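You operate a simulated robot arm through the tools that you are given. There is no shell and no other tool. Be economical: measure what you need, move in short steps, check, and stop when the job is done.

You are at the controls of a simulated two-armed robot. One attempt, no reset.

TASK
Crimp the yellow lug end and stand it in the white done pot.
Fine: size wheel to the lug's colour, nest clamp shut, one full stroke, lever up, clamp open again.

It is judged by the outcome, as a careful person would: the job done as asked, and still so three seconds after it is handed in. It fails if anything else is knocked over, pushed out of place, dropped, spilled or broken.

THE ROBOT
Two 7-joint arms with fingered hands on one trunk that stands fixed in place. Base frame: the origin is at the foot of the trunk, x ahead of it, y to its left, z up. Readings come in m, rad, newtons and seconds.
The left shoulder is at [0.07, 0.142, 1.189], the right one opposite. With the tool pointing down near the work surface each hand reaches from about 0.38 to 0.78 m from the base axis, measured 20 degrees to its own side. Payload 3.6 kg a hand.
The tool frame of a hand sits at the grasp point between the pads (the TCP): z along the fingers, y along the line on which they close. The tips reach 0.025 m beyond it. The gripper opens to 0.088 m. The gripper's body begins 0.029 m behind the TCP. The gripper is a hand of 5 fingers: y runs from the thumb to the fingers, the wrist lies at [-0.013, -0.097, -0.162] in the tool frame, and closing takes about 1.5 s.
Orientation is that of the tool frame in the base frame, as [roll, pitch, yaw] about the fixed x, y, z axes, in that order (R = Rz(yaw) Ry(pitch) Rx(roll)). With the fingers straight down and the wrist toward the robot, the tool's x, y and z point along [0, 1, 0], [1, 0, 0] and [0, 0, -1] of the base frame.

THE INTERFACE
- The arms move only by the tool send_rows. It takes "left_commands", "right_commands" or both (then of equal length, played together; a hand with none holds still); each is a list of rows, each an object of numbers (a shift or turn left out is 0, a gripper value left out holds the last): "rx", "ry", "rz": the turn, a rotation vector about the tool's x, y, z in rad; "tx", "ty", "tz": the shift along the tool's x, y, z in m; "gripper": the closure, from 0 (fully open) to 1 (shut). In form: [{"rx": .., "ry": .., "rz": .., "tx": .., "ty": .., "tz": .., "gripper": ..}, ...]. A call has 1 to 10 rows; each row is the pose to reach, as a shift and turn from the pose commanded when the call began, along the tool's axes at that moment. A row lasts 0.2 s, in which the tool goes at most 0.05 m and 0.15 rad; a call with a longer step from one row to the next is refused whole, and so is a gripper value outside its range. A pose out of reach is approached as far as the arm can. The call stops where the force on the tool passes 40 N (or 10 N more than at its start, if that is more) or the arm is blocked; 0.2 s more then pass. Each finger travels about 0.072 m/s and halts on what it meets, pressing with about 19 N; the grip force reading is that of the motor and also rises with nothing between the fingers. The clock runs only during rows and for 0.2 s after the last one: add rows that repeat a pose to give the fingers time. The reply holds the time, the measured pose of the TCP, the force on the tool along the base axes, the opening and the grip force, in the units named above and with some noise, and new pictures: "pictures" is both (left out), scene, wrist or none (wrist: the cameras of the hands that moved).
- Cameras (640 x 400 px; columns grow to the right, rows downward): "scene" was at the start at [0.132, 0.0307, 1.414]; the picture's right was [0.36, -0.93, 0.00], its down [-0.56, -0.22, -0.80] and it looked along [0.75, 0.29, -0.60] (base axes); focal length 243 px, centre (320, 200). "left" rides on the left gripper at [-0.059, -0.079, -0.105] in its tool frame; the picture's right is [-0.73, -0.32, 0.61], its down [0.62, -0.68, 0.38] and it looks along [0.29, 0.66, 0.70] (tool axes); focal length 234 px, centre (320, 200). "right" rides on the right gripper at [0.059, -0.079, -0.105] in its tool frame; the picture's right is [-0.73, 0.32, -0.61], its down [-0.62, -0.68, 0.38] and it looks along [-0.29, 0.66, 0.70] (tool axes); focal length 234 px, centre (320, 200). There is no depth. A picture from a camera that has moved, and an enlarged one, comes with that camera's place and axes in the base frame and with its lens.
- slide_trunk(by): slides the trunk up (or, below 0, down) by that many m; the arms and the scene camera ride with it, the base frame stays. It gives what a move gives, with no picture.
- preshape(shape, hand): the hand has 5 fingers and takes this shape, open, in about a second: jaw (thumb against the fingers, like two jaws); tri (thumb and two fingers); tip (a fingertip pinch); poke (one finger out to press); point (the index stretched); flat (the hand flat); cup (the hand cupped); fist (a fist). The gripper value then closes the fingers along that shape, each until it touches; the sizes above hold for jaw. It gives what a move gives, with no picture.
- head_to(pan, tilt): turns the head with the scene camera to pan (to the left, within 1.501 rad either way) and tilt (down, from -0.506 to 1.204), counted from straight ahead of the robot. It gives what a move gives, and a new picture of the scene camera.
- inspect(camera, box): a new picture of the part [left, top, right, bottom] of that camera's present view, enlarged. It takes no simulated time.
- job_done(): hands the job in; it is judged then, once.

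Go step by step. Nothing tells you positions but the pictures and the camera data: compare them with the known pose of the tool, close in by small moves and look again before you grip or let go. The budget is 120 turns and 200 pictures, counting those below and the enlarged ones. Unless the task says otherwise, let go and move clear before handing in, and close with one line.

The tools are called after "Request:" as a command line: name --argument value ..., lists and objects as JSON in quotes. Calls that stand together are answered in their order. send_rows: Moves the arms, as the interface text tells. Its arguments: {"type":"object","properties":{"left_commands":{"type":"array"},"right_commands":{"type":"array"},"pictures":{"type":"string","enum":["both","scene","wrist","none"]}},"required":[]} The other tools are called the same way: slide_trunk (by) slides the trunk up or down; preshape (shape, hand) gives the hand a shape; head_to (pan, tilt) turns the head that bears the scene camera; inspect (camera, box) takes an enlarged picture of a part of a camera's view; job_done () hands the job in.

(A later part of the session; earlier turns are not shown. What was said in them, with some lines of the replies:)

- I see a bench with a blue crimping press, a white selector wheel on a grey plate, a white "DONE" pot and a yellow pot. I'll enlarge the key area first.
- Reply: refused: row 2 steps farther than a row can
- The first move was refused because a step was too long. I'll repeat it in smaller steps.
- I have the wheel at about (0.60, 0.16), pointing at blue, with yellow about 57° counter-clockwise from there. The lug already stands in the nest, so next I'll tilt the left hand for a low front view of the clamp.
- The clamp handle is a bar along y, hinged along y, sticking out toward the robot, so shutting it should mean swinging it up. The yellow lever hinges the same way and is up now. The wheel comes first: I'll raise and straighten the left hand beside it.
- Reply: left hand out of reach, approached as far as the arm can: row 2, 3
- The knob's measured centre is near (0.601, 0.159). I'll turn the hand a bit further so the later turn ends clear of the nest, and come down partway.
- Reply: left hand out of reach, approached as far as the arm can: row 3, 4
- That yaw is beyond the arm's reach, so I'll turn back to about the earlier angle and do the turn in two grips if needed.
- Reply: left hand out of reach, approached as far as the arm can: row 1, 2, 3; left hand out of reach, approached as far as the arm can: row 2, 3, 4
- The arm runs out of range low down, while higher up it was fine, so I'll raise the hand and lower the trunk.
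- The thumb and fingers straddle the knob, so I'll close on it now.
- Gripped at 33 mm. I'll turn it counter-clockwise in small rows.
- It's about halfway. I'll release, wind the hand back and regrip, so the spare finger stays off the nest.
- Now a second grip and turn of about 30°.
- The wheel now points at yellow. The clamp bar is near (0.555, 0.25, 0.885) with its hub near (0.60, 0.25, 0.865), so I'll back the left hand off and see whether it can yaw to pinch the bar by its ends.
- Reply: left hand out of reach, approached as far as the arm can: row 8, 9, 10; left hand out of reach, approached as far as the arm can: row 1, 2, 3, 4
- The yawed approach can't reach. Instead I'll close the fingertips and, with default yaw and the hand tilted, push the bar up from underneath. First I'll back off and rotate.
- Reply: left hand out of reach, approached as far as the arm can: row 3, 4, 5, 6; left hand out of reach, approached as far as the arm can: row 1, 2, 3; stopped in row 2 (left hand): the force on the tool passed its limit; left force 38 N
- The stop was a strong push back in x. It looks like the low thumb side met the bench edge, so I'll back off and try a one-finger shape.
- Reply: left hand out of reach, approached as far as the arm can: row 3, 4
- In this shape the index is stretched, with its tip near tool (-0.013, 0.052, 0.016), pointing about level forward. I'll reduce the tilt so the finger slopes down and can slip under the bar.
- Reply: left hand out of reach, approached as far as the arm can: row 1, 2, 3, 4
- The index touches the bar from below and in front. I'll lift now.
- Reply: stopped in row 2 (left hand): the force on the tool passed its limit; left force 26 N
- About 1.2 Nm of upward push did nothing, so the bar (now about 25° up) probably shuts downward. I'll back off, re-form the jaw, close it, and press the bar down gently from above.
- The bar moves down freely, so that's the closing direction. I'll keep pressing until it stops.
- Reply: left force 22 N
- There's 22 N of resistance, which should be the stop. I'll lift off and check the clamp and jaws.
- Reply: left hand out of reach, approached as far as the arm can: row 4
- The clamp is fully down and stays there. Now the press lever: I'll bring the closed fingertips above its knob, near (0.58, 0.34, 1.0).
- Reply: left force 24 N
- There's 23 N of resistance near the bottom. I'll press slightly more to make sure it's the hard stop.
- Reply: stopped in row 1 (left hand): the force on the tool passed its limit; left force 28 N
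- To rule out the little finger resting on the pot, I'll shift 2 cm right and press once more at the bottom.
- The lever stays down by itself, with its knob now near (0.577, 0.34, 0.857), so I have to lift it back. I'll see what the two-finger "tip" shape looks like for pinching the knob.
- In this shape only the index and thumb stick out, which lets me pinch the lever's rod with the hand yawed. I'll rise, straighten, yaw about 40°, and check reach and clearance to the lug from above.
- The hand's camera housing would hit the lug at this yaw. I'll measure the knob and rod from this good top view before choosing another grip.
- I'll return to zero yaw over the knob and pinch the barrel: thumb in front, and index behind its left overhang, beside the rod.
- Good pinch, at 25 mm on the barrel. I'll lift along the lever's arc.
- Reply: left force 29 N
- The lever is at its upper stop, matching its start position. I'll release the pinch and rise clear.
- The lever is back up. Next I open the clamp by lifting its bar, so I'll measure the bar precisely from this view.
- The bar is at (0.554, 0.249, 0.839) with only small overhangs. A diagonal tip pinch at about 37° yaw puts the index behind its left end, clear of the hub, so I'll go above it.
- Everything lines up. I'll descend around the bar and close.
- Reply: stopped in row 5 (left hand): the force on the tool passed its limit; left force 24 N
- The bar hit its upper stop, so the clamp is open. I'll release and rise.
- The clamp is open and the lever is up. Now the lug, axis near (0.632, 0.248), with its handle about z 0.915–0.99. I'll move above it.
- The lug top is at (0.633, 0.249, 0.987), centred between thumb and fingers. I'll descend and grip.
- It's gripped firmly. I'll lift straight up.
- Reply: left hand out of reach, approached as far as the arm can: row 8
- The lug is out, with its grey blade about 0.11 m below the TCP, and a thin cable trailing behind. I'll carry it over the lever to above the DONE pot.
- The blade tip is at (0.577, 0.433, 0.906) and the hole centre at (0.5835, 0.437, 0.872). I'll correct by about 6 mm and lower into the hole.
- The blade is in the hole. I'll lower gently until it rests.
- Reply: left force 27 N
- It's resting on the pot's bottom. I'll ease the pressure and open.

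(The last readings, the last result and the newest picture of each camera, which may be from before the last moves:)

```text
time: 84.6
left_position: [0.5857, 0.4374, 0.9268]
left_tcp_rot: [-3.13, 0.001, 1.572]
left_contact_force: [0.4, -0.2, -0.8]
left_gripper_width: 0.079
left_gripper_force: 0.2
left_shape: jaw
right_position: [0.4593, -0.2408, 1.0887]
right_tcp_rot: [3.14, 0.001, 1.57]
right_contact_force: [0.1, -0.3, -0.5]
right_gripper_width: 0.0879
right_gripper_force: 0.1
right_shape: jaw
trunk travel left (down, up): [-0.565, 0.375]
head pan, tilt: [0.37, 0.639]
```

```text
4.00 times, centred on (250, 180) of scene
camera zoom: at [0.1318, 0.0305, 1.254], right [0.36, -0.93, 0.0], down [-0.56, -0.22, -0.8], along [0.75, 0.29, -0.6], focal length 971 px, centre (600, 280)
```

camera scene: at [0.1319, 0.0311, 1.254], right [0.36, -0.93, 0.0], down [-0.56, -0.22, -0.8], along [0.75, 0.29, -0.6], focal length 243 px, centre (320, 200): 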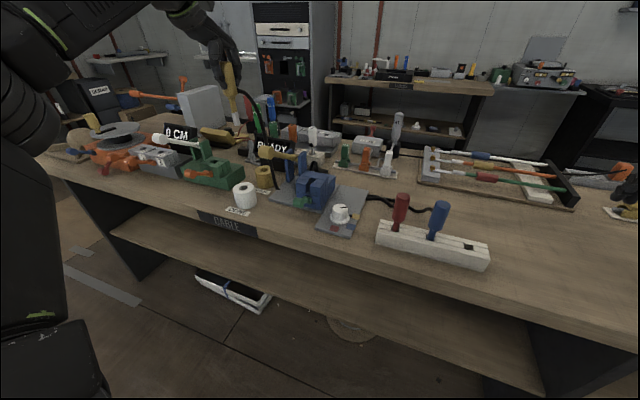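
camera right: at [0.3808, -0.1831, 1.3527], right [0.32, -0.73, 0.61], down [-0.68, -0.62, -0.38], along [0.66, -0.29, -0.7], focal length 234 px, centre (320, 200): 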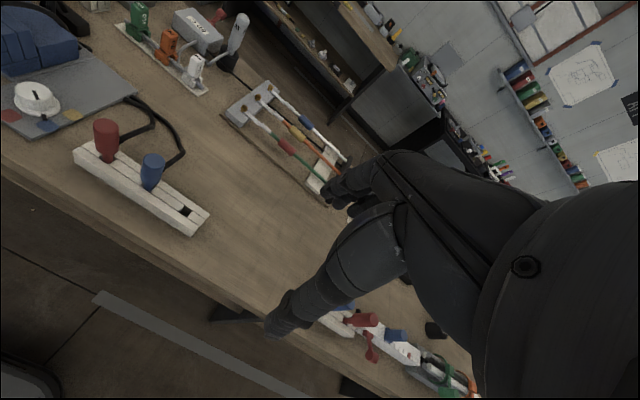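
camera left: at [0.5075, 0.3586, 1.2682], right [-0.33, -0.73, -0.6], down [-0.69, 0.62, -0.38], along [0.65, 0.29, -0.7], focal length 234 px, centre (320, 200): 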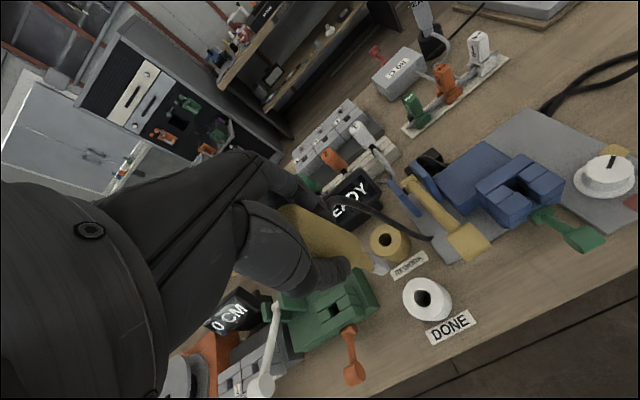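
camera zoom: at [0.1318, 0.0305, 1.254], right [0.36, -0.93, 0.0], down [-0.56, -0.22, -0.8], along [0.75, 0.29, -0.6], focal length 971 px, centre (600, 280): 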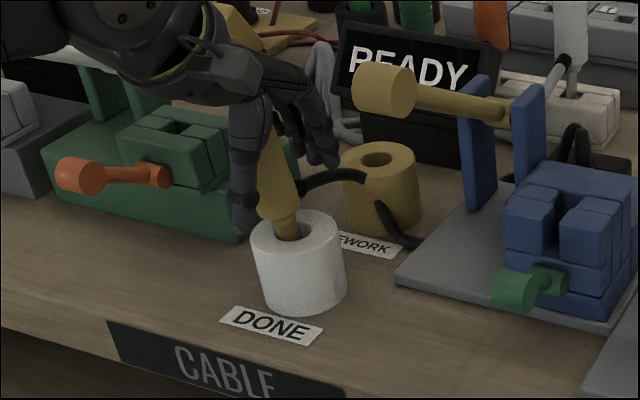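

Request:
send_rows --left_commands '[{"tz": -0.015, "gripper": 0.0}, {"tz": -0.03}, {"tz": -0.05}, {"tz": -0.08}, {"tz": -0.12}, {"tz": -0.16}, {"tz": -0.18, "ty": -0.03}, {"tz": -0.19, "ty": -0.07}]' --pictures "both"

Request:
inspect --camera "scene" --box '[210, 120, 350, 230]'

Request:
inspect --camera "left" --box '[300, 160, 560, 340]'

```text
time: 86.4
left_position: [0.5168, 0.4367, 1.1178]
left_tcp_rot: [-3.131, 0.002, 1.573]
left_contact_force: [0.5, 0.0, -0.3]
left_gripper_width: 0.0879
left_gripper_force: 0.0
left_shape: jaw
right_position: [0.4593, -0.2398, 1.0887]
right_tcp_rot: [3.141, 0.0, 1.572]
right_contact_force: [0.0, -0.1, 0.7]
right_gripper_width: 0.0877
right_gripper_force: 0.0
right_shape: jaw
trunk travel left (down, up): [-0.565, 0.375]
head pan, tilt: [0.37, 0.639]
camera scene: at [0.1303, 0.0311, 1.2542], right [0.36, -0.93, 0.0], down [-0.56, -0.22, -0.8], along [0.75, 0.29, -0.6], focal length 243 px, centre (320, 200)
camera left: at [0.4383, 0.3783, 1.2235], right [-0.33, -0.73, -0.6], down [-0.68, 0.62, -0.38], along [0.65, 0.29, -0.7], focal length 234 px, centre (320, 200)
```

scene: 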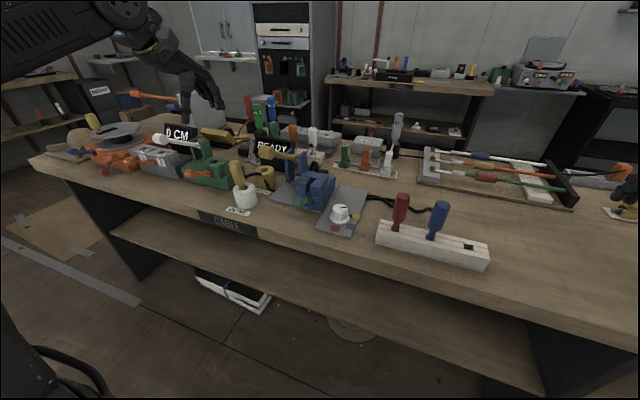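
left: 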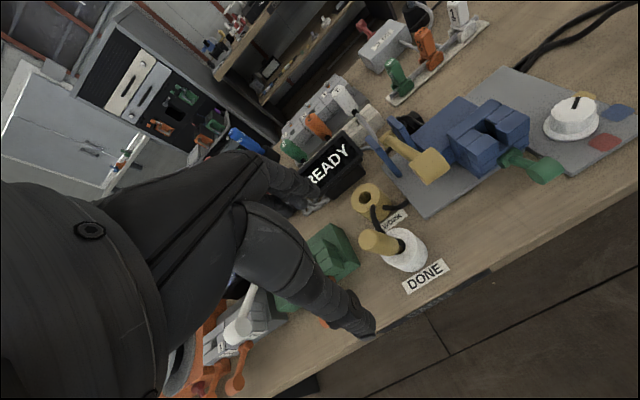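

```text
3.64 times, centred on (280, 175) of scene
camera zoom: at [0.1303, 0.0311, 1.2542], right [0.36, -0.93, 0.0], down [-0.56, -0.22, -0.8], along [0.75, 0.29, -0.6], focal length 883 px, centre (466, 291)
```

zoom: 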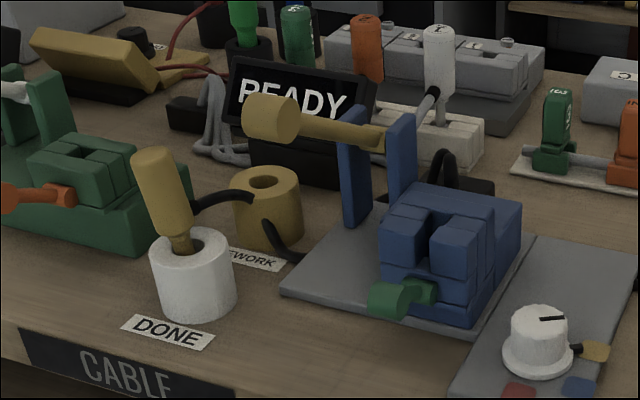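

```text
2.22 times, centred on (430, 250) of left
camera zoom: at [0.4383, 0.3783, 1.2235], right [-0.33, -0.73, -0.6], down [-0.68, 0.62, -0.38], along [0.65, 0.29, -0.7], focal length 520 px, centre (76, 89)
```

zoom: 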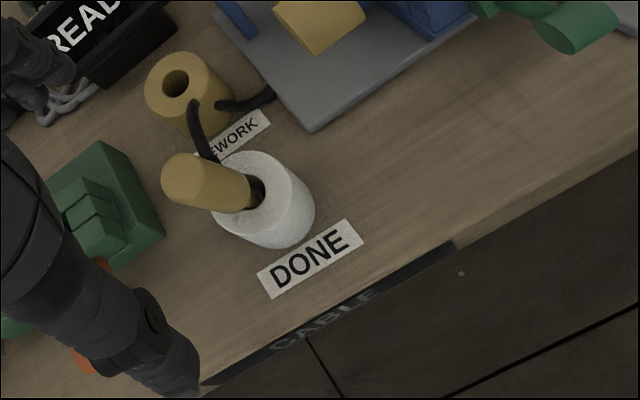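

The crimped yellow lug stands in the white DONE pot. The wheel is on yellow, the lever is up, the clamp is open and the hand is clear, so I'm handing in.

Request:
job_done

```text
The job is handed in.
```

The yellow lug went through one full lever stroke with the size wheel on yellow and the nest clamp shut. It now stands in the white DONE pot, leaning slightly, with the lever back up and the clamp open again. I couldn't see the crimp itself.
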